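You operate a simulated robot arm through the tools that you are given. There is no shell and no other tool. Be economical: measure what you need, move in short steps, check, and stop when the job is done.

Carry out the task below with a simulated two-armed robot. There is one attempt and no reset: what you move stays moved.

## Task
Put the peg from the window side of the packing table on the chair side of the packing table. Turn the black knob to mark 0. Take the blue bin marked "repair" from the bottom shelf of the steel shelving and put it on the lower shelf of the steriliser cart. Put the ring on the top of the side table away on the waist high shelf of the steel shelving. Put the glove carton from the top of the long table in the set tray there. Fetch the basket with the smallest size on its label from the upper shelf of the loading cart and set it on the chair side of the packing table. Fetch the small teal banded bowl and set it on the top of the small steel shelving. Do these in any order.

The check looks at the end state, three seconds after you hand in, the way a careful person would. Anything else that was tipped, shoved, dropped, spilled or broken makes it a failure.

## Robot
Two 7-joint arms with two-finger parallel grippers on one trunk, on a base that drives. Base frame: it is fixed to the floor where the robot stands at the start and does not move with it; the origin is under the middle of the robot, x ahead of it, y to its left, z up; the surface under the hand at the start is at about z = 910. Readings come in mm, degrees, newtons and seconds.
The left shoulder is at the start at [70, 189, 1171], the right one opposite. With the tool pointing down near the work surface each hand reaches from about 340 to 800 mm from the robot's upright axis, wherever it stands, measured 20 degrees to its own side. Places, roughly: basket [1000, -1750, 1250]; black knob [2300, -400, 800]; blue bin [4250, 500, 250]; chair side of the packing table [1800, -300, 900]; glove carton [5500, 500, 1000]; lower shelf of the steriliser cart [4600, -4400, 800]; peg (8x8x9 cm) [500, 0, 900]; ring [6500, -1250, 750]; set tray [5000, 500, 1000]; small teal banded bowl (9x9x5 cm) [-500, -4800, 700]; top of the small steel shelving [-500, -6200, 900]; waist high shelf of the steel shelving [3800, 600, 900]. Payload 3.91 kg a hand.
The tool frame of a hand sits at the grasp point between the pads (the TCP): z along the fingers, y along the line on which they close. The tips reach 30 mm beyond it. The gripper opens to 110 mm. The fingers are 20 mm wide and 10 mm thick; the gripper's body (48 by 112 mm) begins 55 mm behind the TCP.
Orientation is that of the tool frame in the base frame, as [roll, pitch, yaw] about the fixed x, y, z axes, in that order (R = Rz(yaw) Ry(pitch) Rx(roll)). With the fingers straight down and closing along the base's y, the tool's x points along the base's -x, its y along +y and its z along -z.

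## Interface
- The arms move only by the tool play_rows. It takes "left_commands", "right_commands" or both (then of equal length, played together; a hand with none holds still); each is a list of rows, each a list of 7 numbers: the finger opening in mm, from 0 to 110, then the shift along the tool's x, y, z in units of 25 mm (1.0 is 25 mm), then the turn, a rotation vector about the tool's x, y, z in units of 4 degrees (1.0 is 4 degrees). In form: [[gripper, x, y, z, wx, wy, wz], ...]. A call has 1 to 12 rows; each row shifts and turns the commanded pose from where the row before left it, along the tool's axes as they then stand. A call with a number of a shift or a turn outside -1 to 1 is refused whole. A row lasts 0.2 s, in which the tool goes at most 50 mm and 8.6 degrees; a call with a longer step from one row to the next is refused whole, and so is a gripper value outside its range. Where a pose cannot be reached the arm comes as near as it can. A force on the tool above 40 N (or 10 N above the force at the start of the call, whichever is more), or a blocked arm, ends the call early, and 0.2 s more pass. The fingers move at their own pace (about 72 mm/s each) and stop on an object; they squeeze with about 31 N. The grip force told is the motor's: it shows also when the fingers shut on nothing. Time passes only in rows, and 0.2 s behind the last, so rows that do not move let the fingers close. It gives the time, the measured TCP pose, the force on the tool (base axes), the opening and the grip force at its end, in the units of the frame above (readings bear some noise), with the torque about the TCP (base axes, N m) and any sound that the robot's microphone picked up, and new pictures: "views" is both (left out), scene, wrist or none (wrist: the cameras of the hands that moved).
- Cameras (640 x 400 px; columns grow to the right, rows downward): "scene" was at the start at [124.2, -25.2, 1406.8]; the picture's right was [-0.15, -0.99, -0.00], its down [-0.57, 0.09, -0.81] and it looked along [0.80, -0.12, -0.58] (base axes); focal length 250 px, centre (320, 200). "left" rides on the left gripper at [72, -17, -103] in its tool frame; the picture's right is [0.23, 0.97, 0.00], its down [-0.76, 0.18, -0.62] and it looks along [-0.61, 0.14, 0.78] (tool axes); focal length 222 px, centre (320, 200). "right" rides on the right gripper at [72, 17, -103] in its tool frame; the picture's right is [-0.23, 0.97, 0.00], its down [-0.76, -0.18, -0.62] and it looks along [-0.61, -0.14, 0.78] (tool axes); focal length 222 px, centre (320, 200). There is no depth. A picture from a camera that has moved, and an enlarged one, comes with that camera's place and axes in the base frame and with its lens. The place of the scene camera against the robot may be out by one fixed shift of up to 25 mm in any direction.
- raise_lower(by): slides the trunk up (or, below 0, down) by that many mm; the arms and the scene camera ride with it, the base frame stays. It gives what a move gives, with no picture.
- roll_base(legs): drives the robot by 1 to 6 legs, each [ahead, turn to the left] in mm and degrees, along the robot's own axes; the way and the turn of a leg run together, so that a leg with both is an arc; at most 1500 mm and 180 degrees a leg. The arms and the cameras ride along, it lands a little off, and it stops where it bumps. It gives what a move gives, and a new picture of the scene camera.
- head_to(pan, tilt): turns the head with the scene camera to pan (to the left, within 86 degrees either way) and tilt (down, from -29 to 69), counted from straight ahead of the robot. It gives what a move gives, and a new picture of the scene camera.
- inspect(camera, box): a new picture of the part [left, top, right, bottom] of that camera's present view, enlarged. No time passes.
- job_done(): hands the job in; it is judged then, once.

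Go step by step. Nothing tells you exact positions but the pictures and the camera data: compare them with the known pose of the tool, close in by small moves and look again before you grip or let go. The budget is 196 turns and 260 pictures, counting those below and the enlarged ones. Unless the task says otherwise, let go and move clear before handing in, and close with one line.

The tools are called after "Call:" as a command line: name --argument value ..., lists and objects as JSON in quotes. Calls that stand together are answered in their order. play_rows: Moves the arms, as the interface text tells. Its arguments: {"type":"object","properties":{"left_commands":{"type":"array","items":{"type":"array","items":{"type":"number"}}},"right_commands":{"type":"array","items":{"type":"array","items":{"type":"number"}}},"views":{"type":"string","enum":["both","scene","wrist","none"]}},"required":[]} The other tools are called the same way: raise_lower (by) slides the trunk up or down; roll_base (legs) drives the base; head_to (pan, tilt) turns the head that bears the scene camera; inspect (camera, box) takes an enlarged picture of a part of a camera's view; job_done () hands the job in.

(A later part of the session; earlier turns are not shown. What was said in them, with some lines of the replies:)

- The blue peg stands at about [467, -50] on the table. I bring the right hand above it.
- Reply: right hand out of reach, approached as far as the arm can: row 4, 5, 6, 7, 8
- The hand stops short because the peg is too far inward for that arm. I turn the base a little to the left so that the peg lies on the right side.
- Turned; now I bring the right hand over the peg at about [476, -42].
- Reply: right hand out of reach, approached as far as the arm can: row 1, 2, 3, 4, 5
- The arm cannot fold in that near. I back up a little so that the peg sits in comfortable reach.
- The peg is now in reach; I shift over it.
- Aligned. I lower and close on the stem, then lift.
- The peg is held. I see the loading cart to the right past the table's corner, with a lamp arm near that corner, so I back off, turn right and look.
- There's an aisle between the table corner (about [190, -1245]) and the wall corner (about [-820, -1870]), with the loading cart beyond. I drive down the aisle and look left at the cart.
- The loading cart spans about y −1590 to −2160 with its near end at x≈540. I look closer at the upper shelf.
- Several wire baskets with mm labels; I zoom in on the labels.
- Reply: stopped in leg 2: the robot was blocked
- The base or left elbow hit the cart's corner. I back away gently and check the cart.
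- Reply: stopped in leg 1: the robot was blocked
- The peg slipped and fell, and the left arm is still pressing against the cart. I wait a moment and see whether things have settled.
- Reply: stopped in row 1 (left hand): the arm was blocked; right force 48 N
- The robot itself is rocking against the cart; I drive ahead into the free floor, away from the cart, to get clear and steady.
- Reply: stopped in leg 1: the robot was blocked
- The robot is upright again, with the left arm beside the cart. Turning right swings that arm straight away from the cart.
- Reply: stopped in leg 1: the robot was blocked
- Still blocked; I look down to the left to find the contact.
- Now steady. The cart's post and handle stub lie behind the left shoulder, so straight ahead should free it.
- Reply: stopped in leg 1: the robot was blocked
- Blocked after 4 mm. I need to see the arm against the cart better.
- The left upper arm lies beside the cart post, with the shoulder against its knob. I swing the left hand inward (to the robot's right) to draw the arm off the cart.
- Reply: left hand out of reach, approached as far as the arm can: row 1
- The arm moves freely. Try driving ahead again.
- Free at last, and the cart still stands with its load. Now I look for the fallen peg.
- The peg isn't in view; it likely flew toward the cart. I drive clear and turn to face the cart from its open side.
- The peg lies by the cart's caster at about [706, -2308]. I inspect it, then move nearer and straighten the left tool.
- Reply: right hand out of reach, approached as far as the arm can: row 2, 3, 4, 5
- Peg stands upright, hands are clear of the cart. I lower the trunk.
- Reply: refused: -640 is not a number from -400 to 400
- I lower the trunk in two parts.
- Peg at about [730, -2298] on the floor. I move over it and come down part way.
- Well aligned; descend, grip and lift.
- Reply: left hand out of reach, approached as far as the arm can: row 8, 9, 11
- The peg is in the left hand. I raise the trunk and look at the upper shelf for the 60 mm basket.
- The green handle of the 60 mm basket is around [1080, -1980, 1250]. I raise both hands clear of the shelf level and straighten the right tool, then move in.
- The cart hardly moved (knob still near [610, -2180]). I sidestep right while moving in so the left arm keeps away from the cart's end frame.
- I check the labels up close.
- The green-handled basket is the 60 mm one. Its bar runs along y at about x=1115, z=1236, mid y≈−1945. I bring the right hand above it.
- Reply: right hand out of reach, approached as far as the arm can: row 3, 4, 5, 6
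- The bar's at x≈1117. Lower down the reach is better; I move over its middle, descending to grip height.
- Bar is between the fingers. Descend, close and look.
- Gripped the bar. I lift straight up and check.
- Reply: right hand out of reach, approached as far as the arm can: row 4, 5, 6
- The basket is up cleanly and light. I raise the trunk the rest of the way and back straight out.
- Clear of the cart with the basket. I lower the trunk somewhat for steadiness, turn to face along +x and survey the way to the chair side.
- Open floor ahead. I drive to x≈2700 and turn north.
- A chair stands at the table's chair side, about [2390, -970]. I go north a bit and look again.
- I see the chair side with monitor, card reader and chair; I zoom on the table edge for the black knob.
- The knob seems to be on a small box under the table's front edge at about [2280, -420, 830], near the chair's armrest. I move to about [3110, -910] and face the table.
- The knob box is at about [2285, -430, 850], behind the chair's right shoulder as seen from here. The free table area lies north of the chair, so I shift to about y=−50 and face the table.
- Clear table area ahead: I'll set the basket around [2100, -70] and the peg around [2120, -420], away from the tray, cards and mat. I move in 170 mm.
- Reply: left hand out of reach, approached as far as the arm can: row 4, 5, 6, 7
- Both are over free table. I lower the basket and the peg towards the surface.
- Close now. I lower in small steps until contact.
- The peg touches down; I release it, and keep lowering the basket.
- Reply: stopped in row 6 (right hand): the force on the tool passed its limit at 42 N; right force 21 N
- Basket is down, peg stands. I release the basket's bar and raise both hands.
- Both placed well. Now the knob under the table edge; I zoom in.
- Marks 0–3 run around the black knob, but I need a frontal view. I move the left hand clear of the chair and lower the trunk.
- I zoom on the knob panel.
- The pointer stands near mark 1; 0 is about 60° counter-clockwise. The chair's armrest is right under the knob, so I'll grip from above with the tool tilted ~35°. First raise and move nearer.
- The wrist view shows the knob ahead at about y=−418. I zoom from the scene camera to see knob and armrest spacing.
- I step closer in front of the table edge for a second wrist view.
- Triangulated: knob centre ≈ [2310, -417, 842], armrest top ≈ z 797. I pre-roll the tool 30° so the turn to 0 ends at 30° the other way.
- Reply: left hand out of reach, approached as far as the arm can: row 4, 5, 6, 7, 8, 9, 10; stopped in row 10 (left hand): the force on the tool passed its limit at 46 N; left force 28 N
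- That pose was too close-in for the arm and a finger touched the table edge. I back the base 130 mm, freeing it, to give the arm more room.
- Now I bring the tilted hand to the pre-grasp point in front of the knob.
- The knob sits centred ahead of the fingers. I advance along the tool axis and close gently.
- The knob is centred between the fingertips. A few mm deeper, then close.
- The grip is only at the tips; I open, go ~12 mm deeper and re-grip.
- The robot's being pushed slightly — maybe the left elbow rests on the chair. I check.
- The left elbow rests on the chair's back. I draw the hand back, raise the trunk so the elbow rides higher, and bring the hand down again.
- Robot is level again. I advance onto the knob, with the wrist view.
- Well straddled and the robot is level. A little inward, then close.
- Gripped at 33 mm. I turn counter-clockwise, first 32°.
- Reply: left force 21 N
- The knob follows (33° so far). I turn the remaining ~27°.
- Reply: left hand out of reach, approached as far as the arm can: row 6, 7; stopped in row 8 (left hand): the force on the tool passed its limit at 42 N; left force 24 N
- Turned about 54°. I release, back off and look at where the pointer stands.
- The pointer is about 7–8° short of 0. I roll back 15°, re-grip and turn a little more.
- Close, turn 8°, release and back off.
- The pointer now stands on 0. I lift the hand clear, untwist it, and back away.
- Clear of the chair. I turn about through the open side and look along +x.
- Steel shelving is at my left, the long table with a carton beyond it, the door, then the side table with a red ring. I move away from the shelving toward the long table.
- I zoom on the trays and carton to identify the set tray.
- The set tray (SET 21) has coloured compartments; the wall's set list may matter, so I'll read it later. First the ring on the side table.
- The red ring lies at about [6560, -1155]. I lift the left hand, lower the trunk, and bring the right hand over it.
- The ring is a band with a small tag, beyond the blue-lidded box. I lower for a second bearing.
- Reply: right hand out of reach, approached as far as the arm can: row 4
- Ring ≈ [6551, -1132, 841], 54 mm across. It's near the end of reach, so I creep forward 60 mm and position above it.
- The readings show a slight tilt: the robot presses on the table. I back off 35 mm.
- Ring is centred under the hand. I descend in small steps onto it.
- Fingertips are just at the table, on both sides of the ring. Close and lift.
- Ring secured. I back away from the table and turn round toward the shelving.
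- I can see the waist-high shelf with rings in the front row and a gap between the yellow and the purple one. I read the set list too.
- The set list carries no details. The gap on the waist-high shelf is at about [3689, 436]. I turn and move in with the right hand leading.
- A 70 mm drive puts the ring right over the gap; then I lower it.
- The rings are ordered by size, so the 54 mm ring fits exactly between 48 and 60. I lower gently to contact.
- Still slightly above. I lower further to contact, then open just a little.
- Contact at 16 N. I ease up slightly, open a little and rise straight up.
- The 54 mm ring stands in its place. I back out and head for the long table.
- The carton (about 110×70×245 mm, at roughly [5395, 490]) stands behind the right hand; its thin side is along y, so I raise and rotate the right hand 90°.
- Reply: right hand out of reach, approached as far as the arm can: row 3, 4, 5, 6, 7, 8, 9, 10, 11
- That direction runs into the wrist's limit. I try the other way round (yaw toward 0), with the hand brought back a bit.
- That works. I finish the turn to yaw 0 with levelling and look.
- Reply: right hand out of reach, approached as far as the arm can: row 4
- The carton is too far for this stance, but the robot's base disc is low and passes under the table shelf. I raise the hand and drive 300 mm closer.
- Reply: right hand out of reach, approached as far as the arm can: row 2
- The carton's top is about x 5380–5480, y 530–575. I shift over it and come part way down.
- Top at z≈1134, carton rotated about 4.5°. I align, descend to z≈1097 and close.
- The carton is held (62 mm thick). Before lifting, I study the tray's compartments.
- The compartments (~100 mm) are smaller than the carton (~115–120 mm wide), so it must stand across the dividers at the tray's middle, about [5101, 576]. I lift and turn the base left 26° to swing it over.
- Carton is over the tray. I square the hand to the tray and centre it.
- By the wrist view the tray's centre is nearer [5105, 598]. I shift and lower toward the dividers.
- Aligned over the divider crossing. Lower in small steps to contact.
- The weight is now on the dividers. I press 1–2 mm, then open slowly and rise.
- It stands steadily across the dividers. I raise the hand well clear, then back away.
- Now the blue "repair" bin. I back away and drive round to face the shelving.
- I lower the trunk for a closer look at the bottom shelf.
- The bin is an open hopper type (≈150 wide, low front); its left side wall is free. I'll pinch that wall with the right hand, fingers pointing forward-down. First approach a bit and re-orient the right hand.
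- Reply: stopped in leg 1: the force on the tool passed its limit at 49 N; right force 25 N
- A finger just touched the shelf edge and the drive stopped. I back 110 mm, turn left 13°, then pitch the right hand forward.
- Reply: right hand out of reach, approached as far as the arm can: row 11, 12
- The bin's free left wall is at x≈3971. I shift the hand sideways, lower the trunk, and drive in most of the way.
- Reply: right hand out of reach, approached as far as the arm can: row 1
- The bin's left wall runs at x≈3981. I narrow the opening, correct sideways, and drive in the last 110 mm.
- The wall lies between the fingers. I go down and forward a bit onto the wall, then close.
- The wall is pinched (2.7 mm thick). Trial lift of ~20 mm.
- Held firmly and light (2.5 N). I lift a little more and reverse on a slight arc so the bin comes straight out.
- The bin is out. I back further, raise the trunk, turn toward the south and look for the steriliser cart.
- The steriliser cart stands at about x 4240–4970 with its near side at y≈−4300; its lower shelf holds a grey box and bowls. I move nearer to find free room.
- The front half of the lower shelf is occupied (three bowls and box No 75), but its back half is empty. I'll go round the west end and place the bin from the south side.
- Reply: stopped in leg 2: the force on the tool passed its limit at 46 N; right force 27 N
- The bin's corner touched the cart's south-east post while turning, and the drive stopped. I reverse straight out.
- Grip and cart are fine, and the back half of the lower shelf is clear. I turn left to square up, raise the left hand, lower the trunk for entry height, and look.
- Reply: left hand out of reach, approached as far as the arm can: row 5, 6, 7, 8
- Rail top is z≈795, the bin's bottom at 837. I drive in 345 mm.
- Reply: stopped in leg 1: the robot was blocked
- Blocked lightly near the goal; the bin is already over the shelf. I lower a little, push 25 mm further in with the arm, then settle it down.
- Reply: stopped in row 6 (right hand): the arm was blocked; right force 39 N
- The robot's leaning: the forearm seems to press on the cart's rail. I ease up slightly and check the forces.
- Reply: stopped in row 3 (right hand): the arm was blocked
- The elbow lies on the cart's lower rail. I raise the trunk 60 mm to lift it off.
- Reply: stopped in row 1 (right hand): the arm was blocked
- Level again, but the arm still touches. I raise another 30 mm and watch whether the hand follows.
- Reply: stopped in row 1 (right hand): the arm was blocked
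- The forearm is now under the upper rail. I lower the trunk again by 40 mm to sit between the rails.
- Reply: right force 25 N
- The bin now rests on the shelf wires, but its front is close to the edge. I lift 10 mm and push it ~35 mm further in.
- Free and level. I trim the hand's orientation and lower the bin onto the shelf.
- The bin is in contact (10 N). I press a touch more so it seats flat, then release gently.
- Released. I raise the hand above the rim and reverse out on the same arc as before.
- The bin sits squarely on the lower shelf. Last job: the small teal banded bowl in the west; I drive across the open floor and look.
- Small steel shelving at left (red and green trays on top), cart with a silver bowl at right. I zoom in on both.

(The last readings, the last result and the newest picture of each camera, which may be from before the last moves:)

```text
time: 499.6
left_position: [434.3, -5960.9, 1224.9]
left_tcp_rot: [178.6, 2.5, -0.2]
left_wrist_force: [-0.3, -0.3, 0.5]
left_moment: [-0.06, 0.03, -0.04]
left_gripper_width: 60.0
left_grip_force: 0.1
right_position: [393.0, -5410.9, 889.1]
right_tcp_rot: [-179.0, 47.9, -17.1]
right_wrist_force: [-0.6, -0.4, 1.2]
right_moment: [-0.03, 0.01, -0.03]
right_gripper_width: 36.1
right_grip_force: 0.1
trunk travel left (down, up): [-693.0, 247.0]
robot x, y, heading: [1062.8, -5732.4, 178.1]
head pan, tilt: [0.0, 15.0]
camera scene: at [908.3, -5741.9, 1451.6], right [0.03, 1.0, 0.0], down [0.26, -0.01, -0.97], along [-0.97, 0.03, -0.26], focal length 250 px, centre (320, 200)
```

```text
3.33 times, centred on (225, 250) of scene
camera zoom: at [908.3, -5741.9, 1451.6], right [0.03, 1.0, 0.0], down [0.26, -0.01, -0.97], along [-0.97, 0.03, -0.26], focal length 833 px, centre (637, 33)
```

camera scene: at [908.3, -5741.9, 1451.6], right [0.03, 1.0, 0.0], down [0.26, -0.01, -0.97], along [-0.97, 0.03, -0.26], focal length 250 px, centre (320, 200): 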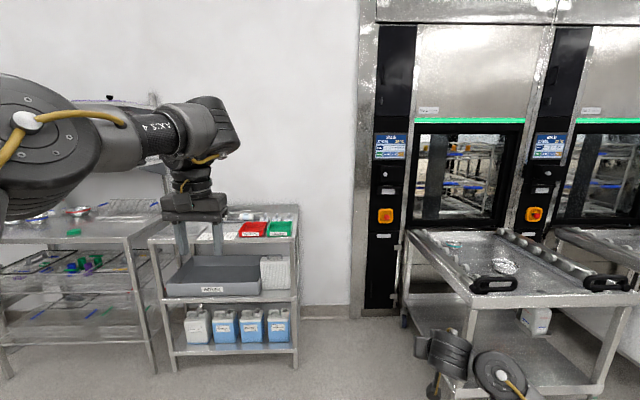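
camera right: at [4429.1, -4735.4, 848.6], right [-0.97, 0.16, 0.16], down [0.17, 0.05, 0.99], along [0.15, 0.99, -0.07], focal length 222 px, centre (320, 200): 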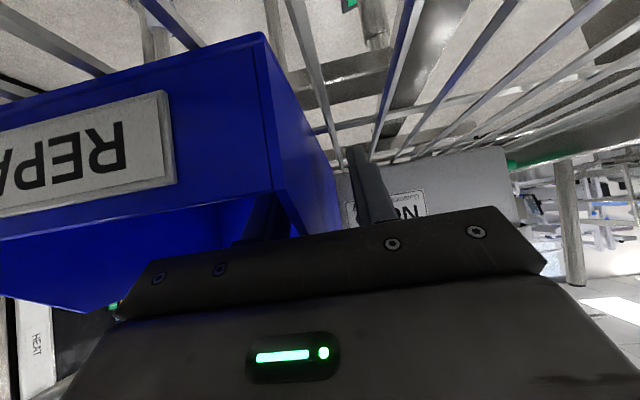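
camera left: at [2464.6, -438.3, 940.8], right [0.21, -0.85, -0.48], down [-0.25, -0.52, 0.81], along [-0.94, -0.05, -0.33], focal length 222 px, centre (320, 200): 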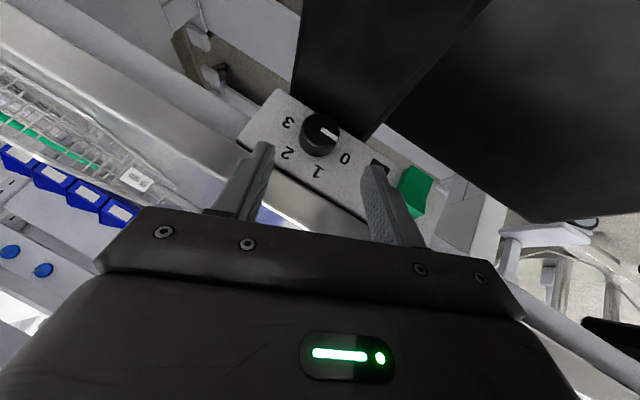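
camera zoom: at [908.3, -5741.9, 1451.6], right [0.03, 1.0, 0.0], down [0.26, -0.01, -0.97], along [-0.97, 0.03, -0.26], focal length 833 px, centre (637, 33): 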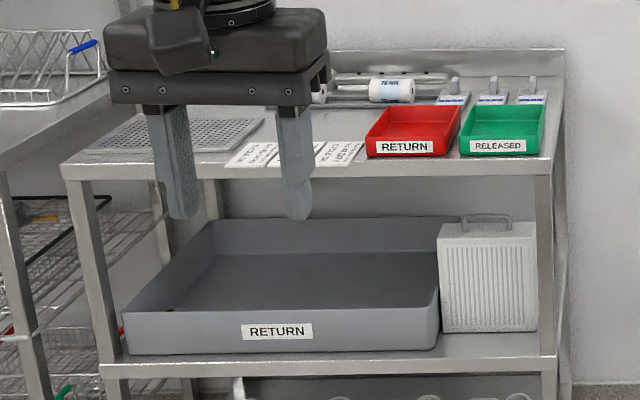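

The teal-banded bowl is at the back-left of the nearer cart's tray, about [-540, -4840]. I'll approach from the cart's south side with the left hand; first lift the right hand out of the way.

Call:
play_rows --right_commands '[[36, -0.74, 0, -0.67, 0, 0, 0], [36, -0.74, 0, -0.67, 0, 0, 0], [36, -0.74, 0, -0.67, 0, 0, 0], [36, -0.74, 0, -0.67, 0, 0, 0], [36, -0.74, 0, -0.67, 0, 0, 0], [36, -0.74, 0, -0.67, 0, 0, 0], [36, -0.74, 0, -0.67, 0, 0, 0], [36, -0.74, 0, -0.67, 0, 0, 0], [36, -0.74, 0, -0.67, 0, 0, 0], [36, -0.74, 0, -0.67, 0, 0, 0]]' --views "none"

Call:
roll_base --legs '[[0, -4.5], [1000, 0], [0, -49]]'

Call:
head_to --pan 0 --tilt 35

```text
time: 501.8
left_position: [434.0, -5961.9, 1225.4]
left_tcp_rot: [178.6, 2.4, -0.4]
left_wrist_force: [0.0, 0.4, 0.7]
left_moment: [0.0, -0.01, 0.0]
left_gripper_width: 60.1
left_grip_force: 0.1
right_position: [391.8, -5414.1, 1137.8]
right_tcp_rot: [-178.8, 47.9, -17.2]
right_wrist_force: [0.0, -0.3, -0.6]
right_moment: [0.02, 0.01, 0.01]
right_gripper_width: 35.9
right_grip_force: 0.1
trunk travel left (down, up): [-693.0, 247.0]
robot x, y, heading: [1066.2, -5735.4, 178.1]
head pan, tilt: [0.0, 15.0]
```

```text
time: 509.8
left_position: [-512.4, -5262.3, 1223.1]
left_tcp_rot: [178.6, 2.4, -52.7]
left_wrist_force: [-0.1, 0.3, 0.7]
left_moment: [0.01, -0.02, -0.01]
left_gripper_width: 59.9
left_grip_force: 0.1
right_position: [-104.3, -4894.4, 1138.0]
right_tcp_rot: [-178.9, 47.9, -69.5]
right_wrist_force: [-0.8, -0.1, -0.1]
right_moment: [0.01, 0.03, 0.01]
right_gripper_width: 36.0
right_grip_force: 0.0
trunk travel left (down, up): [-693.0, 247.0]
robot x, y, heading: [56.6, -5618.0, 125.8]
head pan, tilt: [0.0, 15.0]
camera scene: at [-44.9, -5520.0, 1451.6], right [0.81, 0.58, 0.0], down [0.15, -0.21, -0.97], along [-0.56, 0.78, -0.26], focal length 250 px, centre (320, 200)
```

scene: 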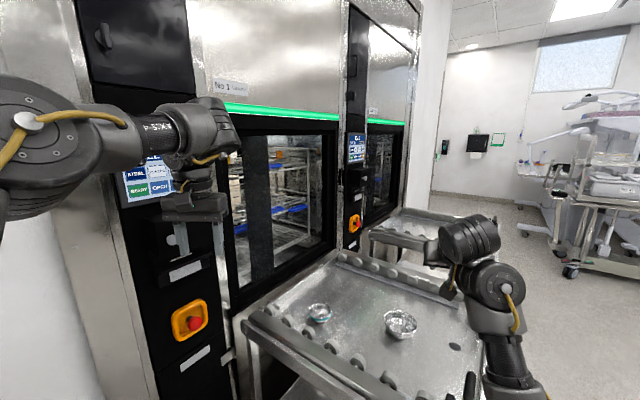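

```text
time: 510.6
left_position: [-512.4, -5262.3, 1223.6]
left_tcp_rot: [178.6, 2.5, -52.7]
left_wrist_force: [-0.1, -0.2, -0.1]
left_moment: [0.01, -0.04, -0.01]
left_gripper_width: 60.1
left_grip_force: 0.0
right_position: [-104.8, -4894.3, 1138.2]
right_tcp_rot: [-178.9, 47.9, -69.7]
right_wrist_force: [0.5, 0.8, 1.2]
right_moment: [-0.04, 0.0, 0.0]
right_gripper_width: 36.0
right_grip_force: 0.0
trunk travel left (down, up): [-693.0, 247.0]
robot x, y, heading: [50.5, -5625.2, 125.6]
head pan, tilt: [0.0, 35.0]
camera scene: at [-41.6, -5524.1, 1419.6], right [0.81, 0.58, 0.0], down [0.33, -0.47, -0.82], along [-0.48, 0.67, -0.57], focal length 250 px, centre (320, 200)
```

scene: 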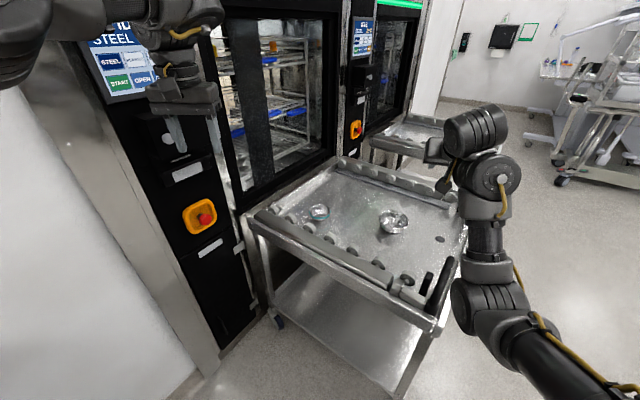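

Bowl ≈ [-545, -4836], tray z≈730. I drive 280 mm and turn to put the left hand over it.

Call:
roll_base --legs '[[280, 0], [0, -15]]'

Call:
inspect --camera "left" --box '[0, 0, 640, 400]'

```text
time: 513.4
left_position: [-567.5, -4909.5, 1224.5]
left_tcp_rot: [178.6, 2.4, -67.1]
left_wrist_force: [0.1, -0.5, 0.2]
left_moment: [0.01, -0.01, 0.02]
left_gripper_width: 60.1
left_grip_force: 0.1
right_position: [-79.9, -4654.6, 1137.6]
right_tcp_rot: [-178.9, 47.8, -84.0]
right_wrist_force: [1.2, 0.2, -0.3]
right_moment: [0.01, 0.0, -0.02]
right_gripper_width: 35.8
right_grip_force: 0.0
trunk travel left (down, up): [-693.0, 247.0]
robot x, y, heading: [-110.7, -5399.8, 111.4]
head pan, tilt: [0.0, 35.0]
camera scene: at [-173.7, -5284.0, 1419.6], right [0.93, 0.36, 0.0], down [0.21, -0.53, -0.82], along [-0.3, 0.76, -0.57], focal length 250 px, centre (320, 200)
```

scene: 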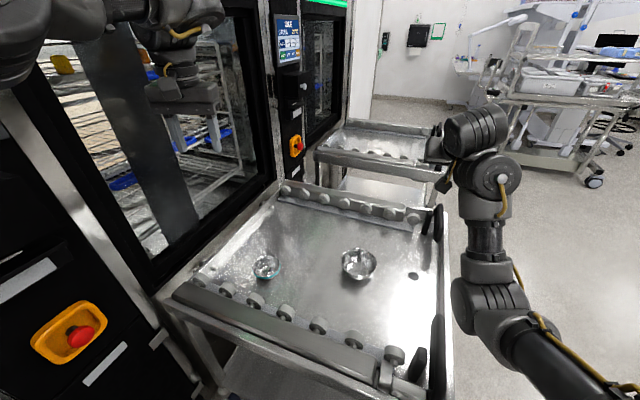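

```text
1.00 times, centred on (320, 200) of left (not enlarged: the box is as wide or as high as the picture)
camera zoom: at [-518.8, -4973.6, 1323.6], right [-0.81, -0.59, 0.01], down [-0.43, 0.61, 0.66], along [-0.4, 0.53, -0.75], focal length 222 px, centre (320, 200)
```

zoom: 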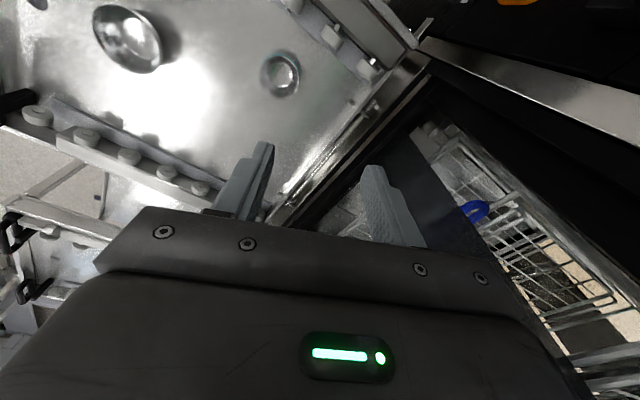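

I move over the bowl and start down.

Call:
play_rows --left_commands '[[110, -0.83, -0.9, 0.5, 0.12, 0.2, 0], [110, -0.83, -0.9, 0.5, 0.12, 0.2, 0], [110, -0.83, -0.9, 0.5, 0.12, 0.2, 0], [110, 0, 0, 1, 0, 0, 0], [110, 0, 0, 1, 0, 0, 0], [110, 0, 0, 1, 0, 0, 0], [110, 0, 0, 1, 0, 0, 0], [110, 0, 0, 1, 0, 0, 0], [110, 0, 0, 1, 0, 0, 0], [110, 0, 0, 1, 0, 0, 0], [110, 0, 0, 1, 0, 0, 0], [110, 0, 0, 1, 0, 0, 0]]' --views "wrist"

```text
time: 516.0
left_position: [-520.9, -4873.3, 959.6]
left_tcp_rot: [-179.8, 0.0, -67.2]
left_wrist_force: [-0.2, 0.4, -0.7]
left_moment: [-0.04, 0.0, -0.02]
left_gripper_width: 110.0
left_grip_force: 0.0
left hand out of reach, approached as far as the arm can: row 1, 2, 3
right_position: [-81.8, -4654.1, 1137.7]
right_tcp_rot: [-178.8, 48.0, -84.0]
right_wrist_force: [0.2, 0.3, 0.6]
right_moment: [-0.02, 0.02, -0.01]
right_gripper_width: 36.1
right_grip_force: 0.0
trunk travel left (down, up): [-693.0, 247.0]
robot x, y, heading: [-108.5, -5403.2, 111.1]
head pan, tilt: [0.0, 35.0]
camera left: at [-476.3, -4933.4, 1063.5], right [-0.81, -0.59, 0.0], down [-0.46, 0.63, 0.62], along [-0.37, 0.5, -0.78], focal length 222 px, centre (320, 200)
```

left: 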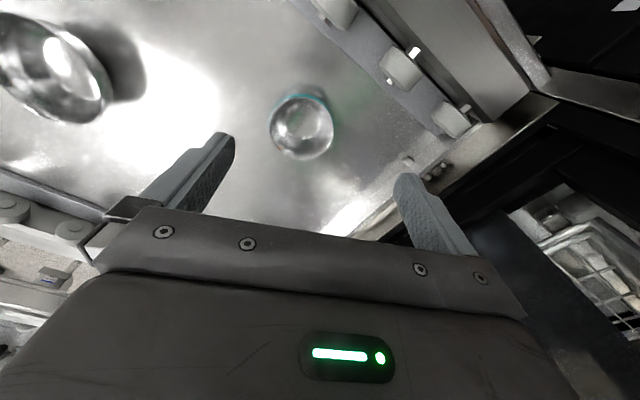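

Bowl rim centre ≈ [-527, -4823, 746]. I centre over it and come down further.

Call:
play_rows --left_commands '[[110, -0.97, -0.28, 0, 0, 0, 0], [110, -0.97, -0.28, 0, 0, 0, 0], [110, 0, 0, 0.9, 0, 0, 0], [110, 0, 0, 0.9, 0, 0, 0], [110, 0, 0, 0.9, 0, 0, 0], [110, 0, 0, 0.9, 0, 0, 0], [110, 0, 0, 0.9, 0, 0, 0], [110, 0, 0, 0.9, 0, 0, 0], [110, 0, 0, 0, 0, 0, 0]]' --views "wrist"

```text
time: 518.0
left_position: [-527.4, -4822.4, 825.6]
left_tcp_rot: [-179.9, 0.2, -67.1]
left_wrist_force: [-0.1, 0.4, 0.9]
left_moment: [0.03, 0.02, 0.0]
left_gripper_width: 110.1
left_grip_force: 0.0
right_position: [-80.1, -4654.6, 1138.0]
right_tcp_rot: [-179.1, 47.9, -84.1]
right_wrist_force: [0.3, 0.2, -0.4]
right_moment: [0.01, 0.0, -0.02]
right_gripper_width: 35.9
right_grip_force: 0.1
trunk travel left (down, up): [-693.0, 247.0]
robot x, y, heading: [-108.8, -5399.1, 111.5]
head pan, tilt: [0.0, 35.0]
camera left: at [-482.4, -4884.2, 928.2], right [-0.81, -0.59, 0.0], down [-0.46, 0.63, 0.62], along [-0.37, 0.51, -0.78], focal length 222 px, centre (320, 200)
```

left: 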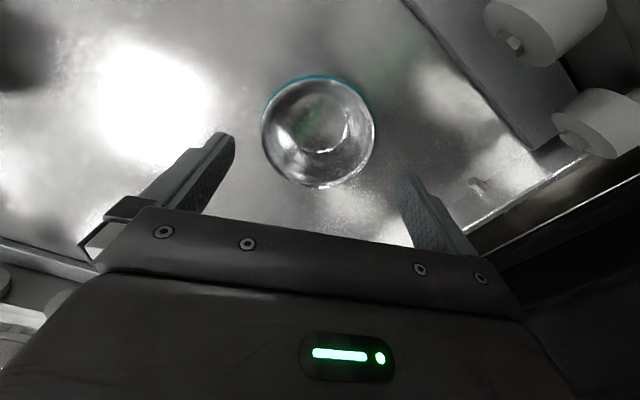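

Centred. Descend so the pads straddle the rim, then close gently.

Call:
play_rows --left_commands '[[110, 0.29, -0.12, 0, 0, 0, 0], [110, 0, 0, 0.7, 0, 0, 0], [110, 0, 0, 0.7, 0, 0, 0], [110, 0, 0, 0.7, 0, 0, 0], [110, 0, 0, 0.7, 0, 0, 0], [95, 0, 0, 0, 0, 0, 0], [80, 0, 0, 0, 0, 0, 0], [70, 0, 0, 0, 0, 0, 0], [70, 0, 0, 0, 0, 0, 0]]' --views "wrist"

```text
time: 520.0
left_position: [-521.2, -4828.4, 755.5]
left_tcp_rot: [-179.9, 0.1, -67.1]
left_wrist_force: [0.7, 0.2, 0.2]
left_moment: [-0.02, 0.02, -0.04]
left_gripper_width: 87.7
left_grip_force: 31.3
right_position: [-80.4, -4654.4, 1138.2]
right_tcp_rot: [-179.0, 47.9, -84.1]
right_wrist_force: [-1.0, -0.7, -0.3]
right_moment: [-0.03, -0.02, -0.02]
right_gripper_width: 35.9
right_grip_force: 0.1
trunk travel left (down, up): [-693.0, 247.0]
robot x, y, heading: [-111.4, -5402.5, 111.3]
head pan, tilt: [0.0, 35.0]
camera left: at [-476.6, -4888.9, 858.7], right [-0.81, -0.59, 0.0], down [-0.46, 0.63, 0.62], along [-0.37, 0.51, -0.78], focal length 222 px, centre (320, 200)
```

left: 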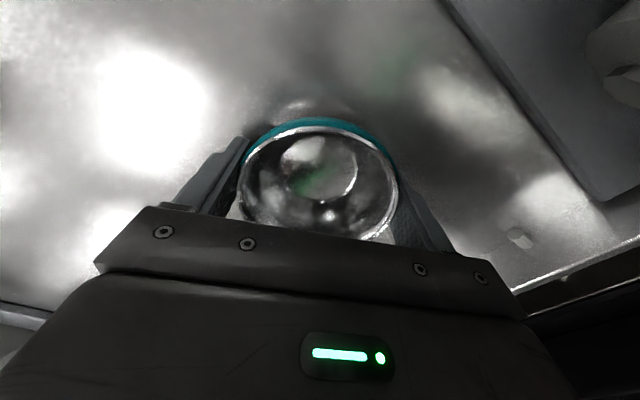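

Gripped on the band (88 mm). Lift.

Call:
play_rows --left_commands '[[70, 0, 0, -0.4, 0, 0, 0], [70, 0, 0, -0.6, 0, 0, 0], [70, 0, 0, -0.8, 0, 0, 0], [70, 0, 0, -0.8, 0, 0, 0], [70, 0, 0, -0.8, 0, 0, 0], [70, 0, 0, -0.8, 0, 0, 0], [70, 0, 0, -0.8, 0, 0, 0], [70, 0, 0, -0.8, 0, 0, 0], [70, 0, 0, -0.8, 0, 0, 0], [70, 0, 0, -0.8, 0, 0, 0], [70, 0, 0, -0.8, 0, 0, 0], [70, 0, 0, -0.8, 0, 0, 0]]' --views "wrist"

```text
time: 522.6
left_position: [-521.9, -4828.9, 981.5]
left_tcp_rot: [180.0, 0.2, -67.1]
left_wrist_force: [0.0, 0.3, -0.7]
left_moment: [-0.03, 0.03, 0.0]
left_gripper_width: 87.7
left_grip_force: 31.3
right_position: [-79.7, -4654.8, 1138.7]
right_tcp_rot: [-179.0, 48.0, -84.1]
right_wrist_force: [0.5, -0.3, -0.3]
right_moment: [-0.03, -0.01, 0.06]
right_gripper_width: 36.1
right_grip_force: 0.0
trunk travel left (down, up): [-693.0, 247.0]
robot x, y, heading: [-110.3, -5399.2, 111.5]
head pan, tilt: [0.0, 35.0]
camera left: at [-477.3, -4890.0, 1084.4], right [-0.81, -0.59, 0.0], down [-0.46, 0.63, 0.62], along [-0.37, 0.51, -0.78], focal length 222 px, centre (320, 200)
```

left: 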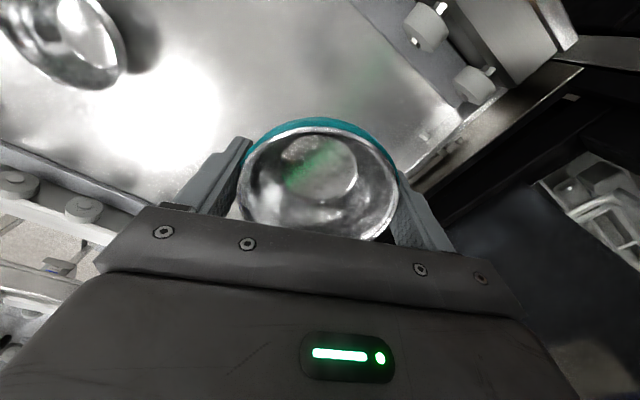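

The bowl is secure. I raise the trunk, reverse away from the cart and turn to face the small steel shelving.

Call:
raise_lower --by 170

Call:
roll_base --legs '[[-750, 0], [0, 68]]'

```text
time: 524.5
left_position: [-522.6, -4827.9, 1151.4]
left_tcp_rot: [-180.0, 0.0, -67.1]
left_wrist_force: [0.2, 0.4, -1.0]
left_moment: [0.0, -0.02, -0.01]
left_gripper_width: 87.7
left_grip_force: 31.5
right_position: [-80.3, -4654.8, 1308.3]
right_tcp_rot: [-178.8, 48.0, -84.0]
right_wrist_force: [-1.2, 0.0, -0.2]
right_moment: [-0.03, -0.03, 0.0]
right_gripper_width: 35.7
right_grip_force: 0.0
trunk travel left (down, up): [-863.0, 77.0]
robot x, y, heading: [-112.4, -5395.0, 111.3]
head pan, tilt: [0.0, 35.0]
```

```text
time: 531.6
left_position: [-518.9, -6274.9, 1151.2]
left_tcp_rot: [180.0, 0.0, 2.5]
left_wrist_force: [-1.1, 0.4, -2.1]
left_moment: [-0.02, -0.02, 0.04]
left_gripper_width: 87.6
left_grip_force: 31.4
right_position: [-528.2, -5799.2, 1306.9]
right_tcp_rot: [-179.0, 47.9, -14.4]
right_wrist_force: [-1.4, -0.5, 0.2]
right_moment: [0.03, -0.01, -0.02]
right_gripper_width: 36.1
right_grip_force: 0.0
trunk travel left (down, up): [-863.0, 77.0]
robot x, y, heading: [159.4, -6089.4, -179.1]
head pan, tilt: [0.0, 35.0]
camera scene: at [8.2, -6101.9, 1589.6], right [-0.02, 1.0, 0.0], down [0.57, 0.01, -0.82], along [-0.82, -0.01, -0.57], focal length 250 px, centre (320, 200)
```

scene: 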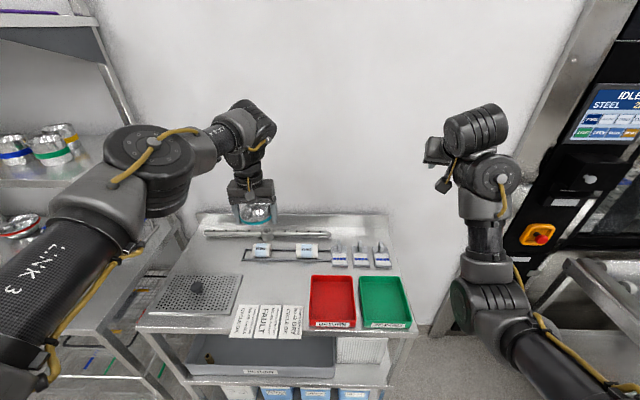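

The free spot amid the top is right beneath the bowl, about [-517, -6265]. I lower part way and check with the wrist camera.

Call:
play_rows --left_commands '[[70, 0, 0, 0.8, 0, 0, 0], [70, 0, 0, 0.8, 0, 0, 0], [70, 0, 0, 0.8, 0, 0, 0], [70, 0, 0, 0.8, 0, 0, 0], [70, 0, 0, 0.8, 0, 0, 0], [70, 0, 0, 0.4, 0, 0, 0], [70, 0, 0, 0, 0, 0, 0]]' --views "both"

```text
time: 533.2
left_position: [-519.8, -6275.4, 1038.5]
left_tcp_rot: [-179.8, -0.1, 2.5]
left_wrist_force: [0.7, -0.3, -1.3]
left_moment: [0.02, -0.02, -0.06]
left_gripper_width: 87.5
left_grip_force: 30.9
right_position: [-528.3, -5799.8, 1306.7]
right_tcp_rot: [-179.0, 47.9, -14.4]
right_wrist_force: [-0.9, -0.2, 0.8]
right_moment: [-0.01, 0.0, 0.0]
right_gripper_width: 36.2
right_grip_force: 0.0
trunk travel left (down, up): [-863.0, 77.0]
robot x, y, heading: [153.2, -6089.1, -179.2]
head pan, tilt: [0.0, 35.0]
camera scene: at [8.2, -6102.6, 1589.6], right [-0.02, 1.0, 0.0], down [0.57, 0.01, -0.82], along [-0.82, -0.01, -0.57], focal length 250 px, centre (320, 200)
camera left: at [-447.0, -6255.9, 1142.2], right [0.27, -0.96, 0.0], down [-0.75, -0.21, 0.62], along [-0.6, -0.17, -0.78], focal length 222 px, centre (320, 200)
```

scene: 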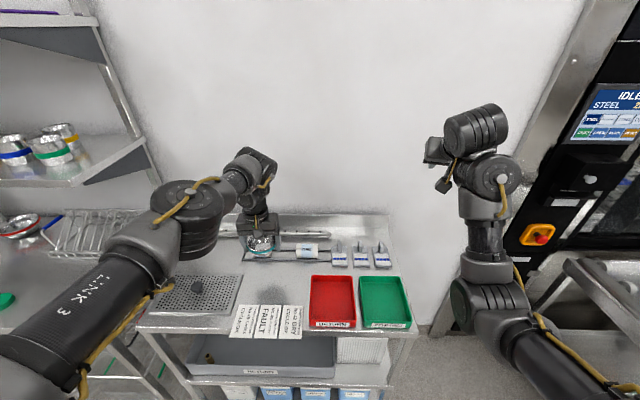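
left: 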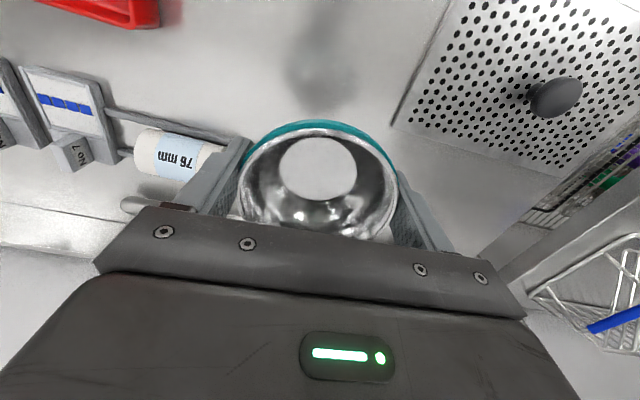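

Good; I nudge 20 mm toward me and 15 mm right to be well clear of the rail and mat, then lower.

Call:
play_rows --left_commands '[[70, 0.8, -0.6, 0, 0, 0, 0], [70, 0, 0, 0.7, 0, 0, 0], [70, 0, 0, 0.7, 0, 0, 0], [70, 0, 0, 0.7, 0, 0, 0], [70, 0, 0, 0.5, 0, 0, 0], [70, 0, 0, 0.2, 0, 0, 0], [70, 0, 0, 0, 0, 0, 0]]' --views "wrist"

```text
time: 534.8
left_position: [-499.2, -6258.5, 969.6]
left_tcp_rot: [-179.9, 0.0, 2.5]
left_wrist_force: [-0.5, -0.4, -0.1]
left_moment: [0.0, -0.01, -0.01]
left_gripper_width: 87.4
left_grip_force: 30.8
right_position: [-528.2, -5801.2, 1308.7]
right_tcp_rot: [-179.0, 47.9, -14.5]
right_wrist_force: [0.0, -0.2, 0.0]
right_moment: [-0.02, -0.03, -0.01]
right_gripper_width: 36.0
right_grip_force: 0.1
trunk travel left (down, up): [-863.0, 77.0]
robot x, y, heading: [163.5, -6085.8, -179.4]
head pan, tilt: [0.0, 35.0]
camera left: at [-426.7, -6240.2, 1073.0], right [0.27, -0.96, 0.0], down [-0.75, -0.21, 0.62], along [-0.6, -0.17, -0.78], focal length 222 px, centre (320, 200)
```

left: 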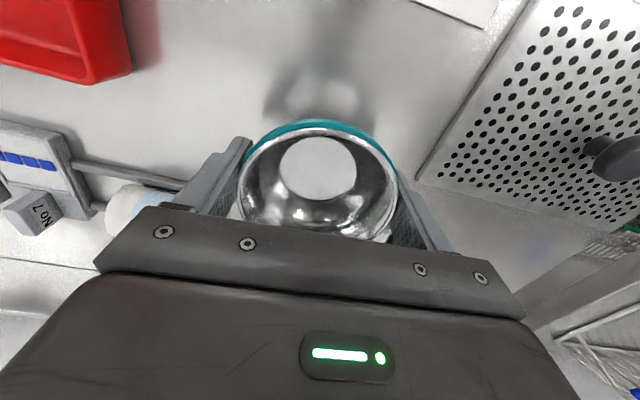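

Nearly down; small steps to contact.

Call:
play_rows --left_commands '[[70, 0, 0, 0.2, 0, 0, 0], [70, 0, 0, 0.2, 0, 0, 0], [70, 0, 0, 0.15, 0, 0, 0], [70, 0, 0, 0.1, 0, 0, 0], [70, 0, 0, 0, 0, 0, 0]]' --views "none"

Call:
play_rows --left_commands '[[70, 0, 0, 0.08, 0, 0, 0], [70, 0, 0, 0.08, 0, 0, 0], [70, 0, 0, 0, 0, 0, 0]]' --views "none"

```text
time: 536.0
left_position: [-499.2, -6258.3, 954.4]
left_tcp_rot: [-179.9, 0.1, 2.5]
left_wrist_force: [-0.6, 0.7, -0.3]
left_moment: [-0.06, 0.0, -0.02]
left_gripper_width: 87.2
left_grip_force: 30.9
right_position: [-528.2, -5800.6, 1308.2]
right_tcp_rot: [-178.9, 47.9, -14.4]
right_wrist_force: [-0.2, 0.0, 1.2]
right_moment: [-0.02, -0.03, -0.01]
right_gripper_width: 36.1
right_grip_force: 0.0
trunk travel left (down, up): [-863.0, 77.0]
robot x, y, heading: [158.5, -6088.6, -179.0]
head pan, tilt: [0.0, 35.0]
```

```text
time: 536.8
left_position: [-500.1, -6258.2, 949.1]
left_tcp_rot: [180.0, 0.0, 2.4]
left_wrist_force: [0.0, -0.8, -0.9]
left_moment: [0.01, -0.03, -0.01]
left_gripper_width: 87.4
left_grip_force: 30.8
right_position: [-527.7, -5799.1, 1308.3]
right_tcp_rot: [-179.0, 47.9, -14.4]
right_wrist_force: [-0.5, -0.7, 0.5]
right_moment: [0.01, 0.03, 0.02]
right_gripper_width: 36.0
right_grip_force: 0.1
trunk travel left (down, up): [-863.0, 77.0]
robot x, y, heading: [161.3, -6086.7, -179.0]
head pan, tilt: [0.0, 35.0]
```

Call:
play_rows --left_commands '[[70, 0, 0, 0.1, 0, 0, 0], [70, 0, 0, 0.1, 0, 0, 0], [70, 0, 0, 0, 0, 0, 0]]' --views "none"

Call:
play_rows --left_commands '[[70, 0, 0, 0.1, 0, 0, 0], [70, 0, 0, 0.1, 0, 0, 0], [70, 0, 0, 0, 0, 0, 0]]' --views "wrist"

```text
time: 537.6
left_position: [-500.2, -6259.0, 946.1]
left_tcp_rot: [-179.9, 0.0, 2.5]
left_wrist_force: [-0.2, 0.5, -0.4]
left_moment: [0.01, -0.01, -0.02]
left_gripper_width: 87.5
left_grip_force: 31.4
right_position: [-527.7, -5800.3, 1309.1]
right_tcp_rot: [-179.0, 48.0, -14.3]
right_wrist_force: [0.9, -0.6, -0.8]
right_moment: [0.01, -0.03, -0.01]
right_gripper_width: 35.7
right_grip_force: 0.2
trunk travel left (down, up): [-863.0, 77.0]
robot x, y, heading: [160.5, -6090.2, -179.1]
head pan, tilt: [0.0, 35.0]
```

```text
time: 538.4
left_position: [-499.0, -6258.3, 940.6]
left_tcp_rot: [-179.9, 0.0, 2.5]
left_wrist_force: [-0.5, 1.0, -1.2]
left_moment: [-0.04, 0.0, -0.03]
left_gripper_width: 87.2
left_grip_force: 31.0
right_position: [-528.8, -5799.5, 1307.4]
right_tcp_rot: [-178.9, 47.9, -14.4]
right_wrist_force: [-1.1, -0.7, 0.0]
right_moment: [-0.03, 0.0, 0.0]
right_gripper_width: 36.0
right_grip_force: 0.0
trunk travel left (down, up): [-863.0, 77.0]
robot x, y, heading: [157.0, -6088.9, -179.2]
head pan, tilt: [0.0, 35.0]
camera left: at [-426.9, -6240.1, 1043.8], right [0.27, -0.96, 0.0], down [-0.75, -0.21, 0.62], along [-0.6, -0.17, -0.78], focal length 222 px, centre (320, 200)
```

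left: 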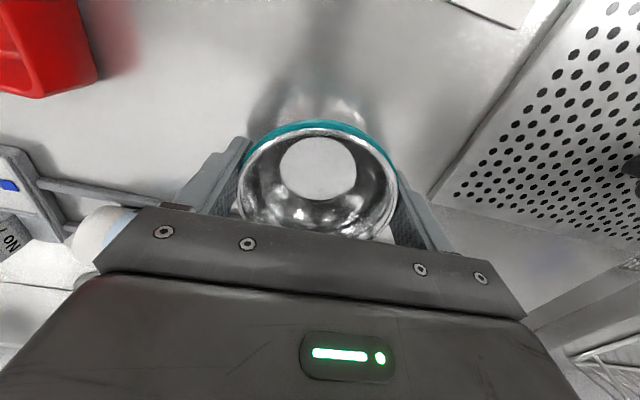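

Not yet touching; the gap shrinks. I continue slowly.

Call:
play_rows --left_commands '[[70, 0, 0, 0.1, 0, 0, 0], [70, 0, 0, 0.1, 0, 0, 0], [70, 0, 0, 0.1, 0, 0, 0], [70, 0, 0, 0, 0, 0, 0]]' --views "none"

Call:
play_rows --left_commands '[[70, 0, 0, 0.06, 0, 0, 0], [70, 0, 0, 0.06, 0, 0, 0], [70, 0, 0, 0, 0, 0, 0]]' --views "none"

```text
time: 539.4
left_position: [-499.3, -6259.0, 934.5]
left_tcp_rot: [180.0, 0.2, 2.5]
left_wrist_force: [-1.4, 0.6, 7.6]
left_moment: [0.06, 0.09, -0.01]
left_gripper_width: 87.3
left_grip_force: 30.7
right_position: [-527.8, -5799.8, 1309.1]
right_tcp_rot: [-179.1, 48.0, -14.3]
right_wrist_force: [0.8, 0.6, -0.3]
right_moment: [0.0, -0.02, 0.0]
right_gripper_width: 36.0
right_grip_force: 0.0
trunk travel left (down, up): [-863.0, 77.0]
robot x, y, heading: [162.4, -6089.0, -179.2]
head pan, tilt: [0.0, 35.0]
```

```text
time: 540.2
left_position: [-499.2, -6259.2, 932.0]
left_tcp_rot: [-179.9, 0.3, 2.5]
left_wrist_force: [-4.0, -0.8, 20.1]
left_moment: [0.02, 0.13, 0.11]
left_gripper_width: 87.4
left_grip_force: 30.6
right_position: [-525.9, -5799.9, 1309.3]
right_tcp_rot: [-179.0, 48.0, -14.5]
right_wrist_force: [0.2, 0.7, -0.1]
right_moment: [0.03, -0.02, 0.02]
right_gripper_width: 36.1
right_grip_force: 0.1
trunk travel left (down, up): [-863.0, 77.0]
robot x, y, heading: [158.3, -6084.4, -179.2]
head pan, tilt: [0.0, 35.0]
```

The bowl is down (20 N). I ease up, open, and rise.

Call:
play_rows --left_commands '[[70, 0, 0, -0.1, 0, 0, 0], [92, 0, 0, 0, 0, 0, 0], [100, 0, 0, 0, 0, 0, 0], [104, 0, 0, 0, 0, 0, 0], [104, 0, 0, -0.4, 0, 0, 0], [104, 0, 0, -0.8, 0, 0, 0], [104, 0, 0, -0.8, 0, 0, 0], [104, 0, 0, -0.8, 0, 0, 0], [104, 0, 0, -0.8, 0, 0, 0], [104, 0, 0, -0.8, 0, 0, 0], [104, 0, 0, -0.8, 0, 0, 0], [104, 0, 0, 0, 0, 0, 0]]' --views "both"

```text
time: 542.8
left_position: [-501.1, -6260.2, 1061.4]
left_tcp_rot: [-180.0, 0.0, 2.5]
left_wrist_force: [0.8, 0.5, 0.6]
left_moment: [-0.01, 0.0, 0.02]
left_gripper_width: 104.0
left_grip_force: 0.1
right_position: [-528.8, -5800.9, 1308.7]
right_tcp_rot: [-179.0, 47.9, -14.4]
right_wrist_force: [0.0, -1.1, 0.4]
right_moment: [-0.03, -0.04, 0.02]
right_gripper_width: 36.1
right_grip_force: 0.1
trunk travel left (down, up): [-863.0, 77.0]
robot x, y, heading: [159.5, -6087.4, -179.1]
head pan, tilt: [0.0, 35.0]
camera scene: at [8.1, -6102.8, 1589.5], right [-0.02, 1.0, 0.0], down [0.57, 0.01, -0.82], along [-0.82, -0.01, -0.57], focal length 250 px, centre (320, 200)
camera left: at [-427.4, -6240.5, 1164.8], right [0.27, -0.96, 0.0], down [-0.75, -0.21, 0.62], along [-0.6, -0.17, -0.78], focal length 222 px, centre (320, 200)
```

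scene: 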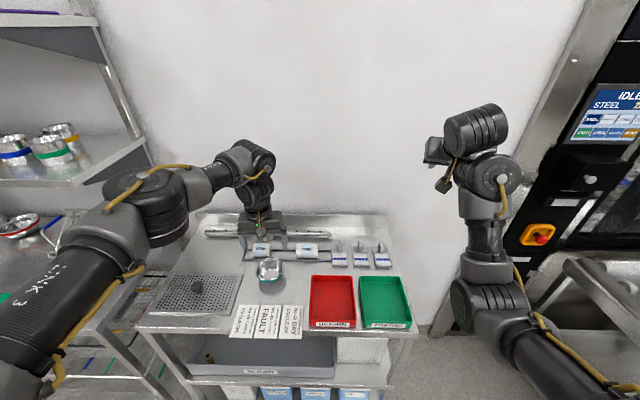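
left: 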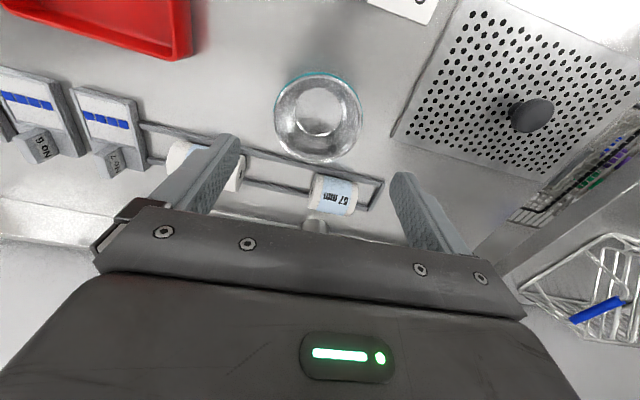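

The bowl stands on the shelving's top. I back clear and hand in.

Call:
roll_base --legs '[[-450, 0]]'

```text
time: 545.5
left_position: [-58.3, -6249.0, 1060.7]
left_tcp_rot: [-179.9, 0.1, 2.1]
left_wrist_force: [0.3, -0.5, -1.6]
left_moment: [-0.02, -0.02, 0.01]
left_gripper_width: 104.0
left_grip_force: 0.1
right_position: [-85.7, -5788.7, 1307.6]
right_tcp_rot: [-178.9, 47.9, -14.8]
right_wrist_force: [-0.3, -0.8, -0.2]
right_moment: [-0.01, 0.02, 0.01]
right_gripper_width: 36.1
right_grip_force: 0.1
trunk travel left (down, up): [-863.0, 77.0]
robot x, y, heading: [602.2, -6083.5, -179.8]
head pan, tilt: [0.0, 35.0]
camera scene: at [449.4, -6096.0, 1589.4], right [-0.01, 1.0, 0.0], down [0.57, 0.0, -0.82], along [-0.82, -0.01, -0.57], focal length 250 px, centre (320, 200)
```

scene: 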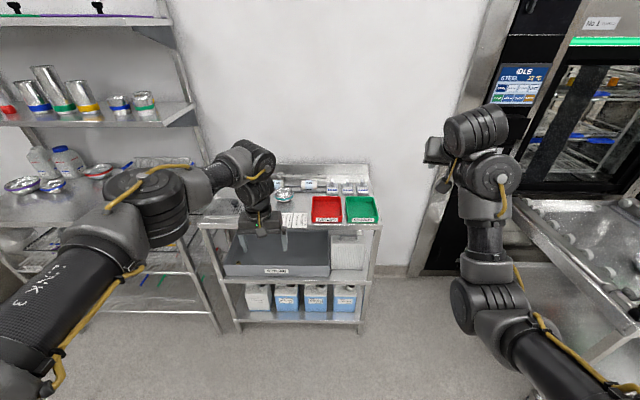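

Everything is placed and both hands are empty and clear, so I hand in.

Call:
job_done

```text
The job is handed in.
```

All seven items are done and handed in, but the run was not clean: the peg fell to the floor once and had to be picked up again, and the robot bumped or leaned on the loading cart (which may have shifted slightly), the steel shelving, the chair and the steriliser cart. The glove carton stands upright across the set tray's dividers, because it is too wide for a single compartment.
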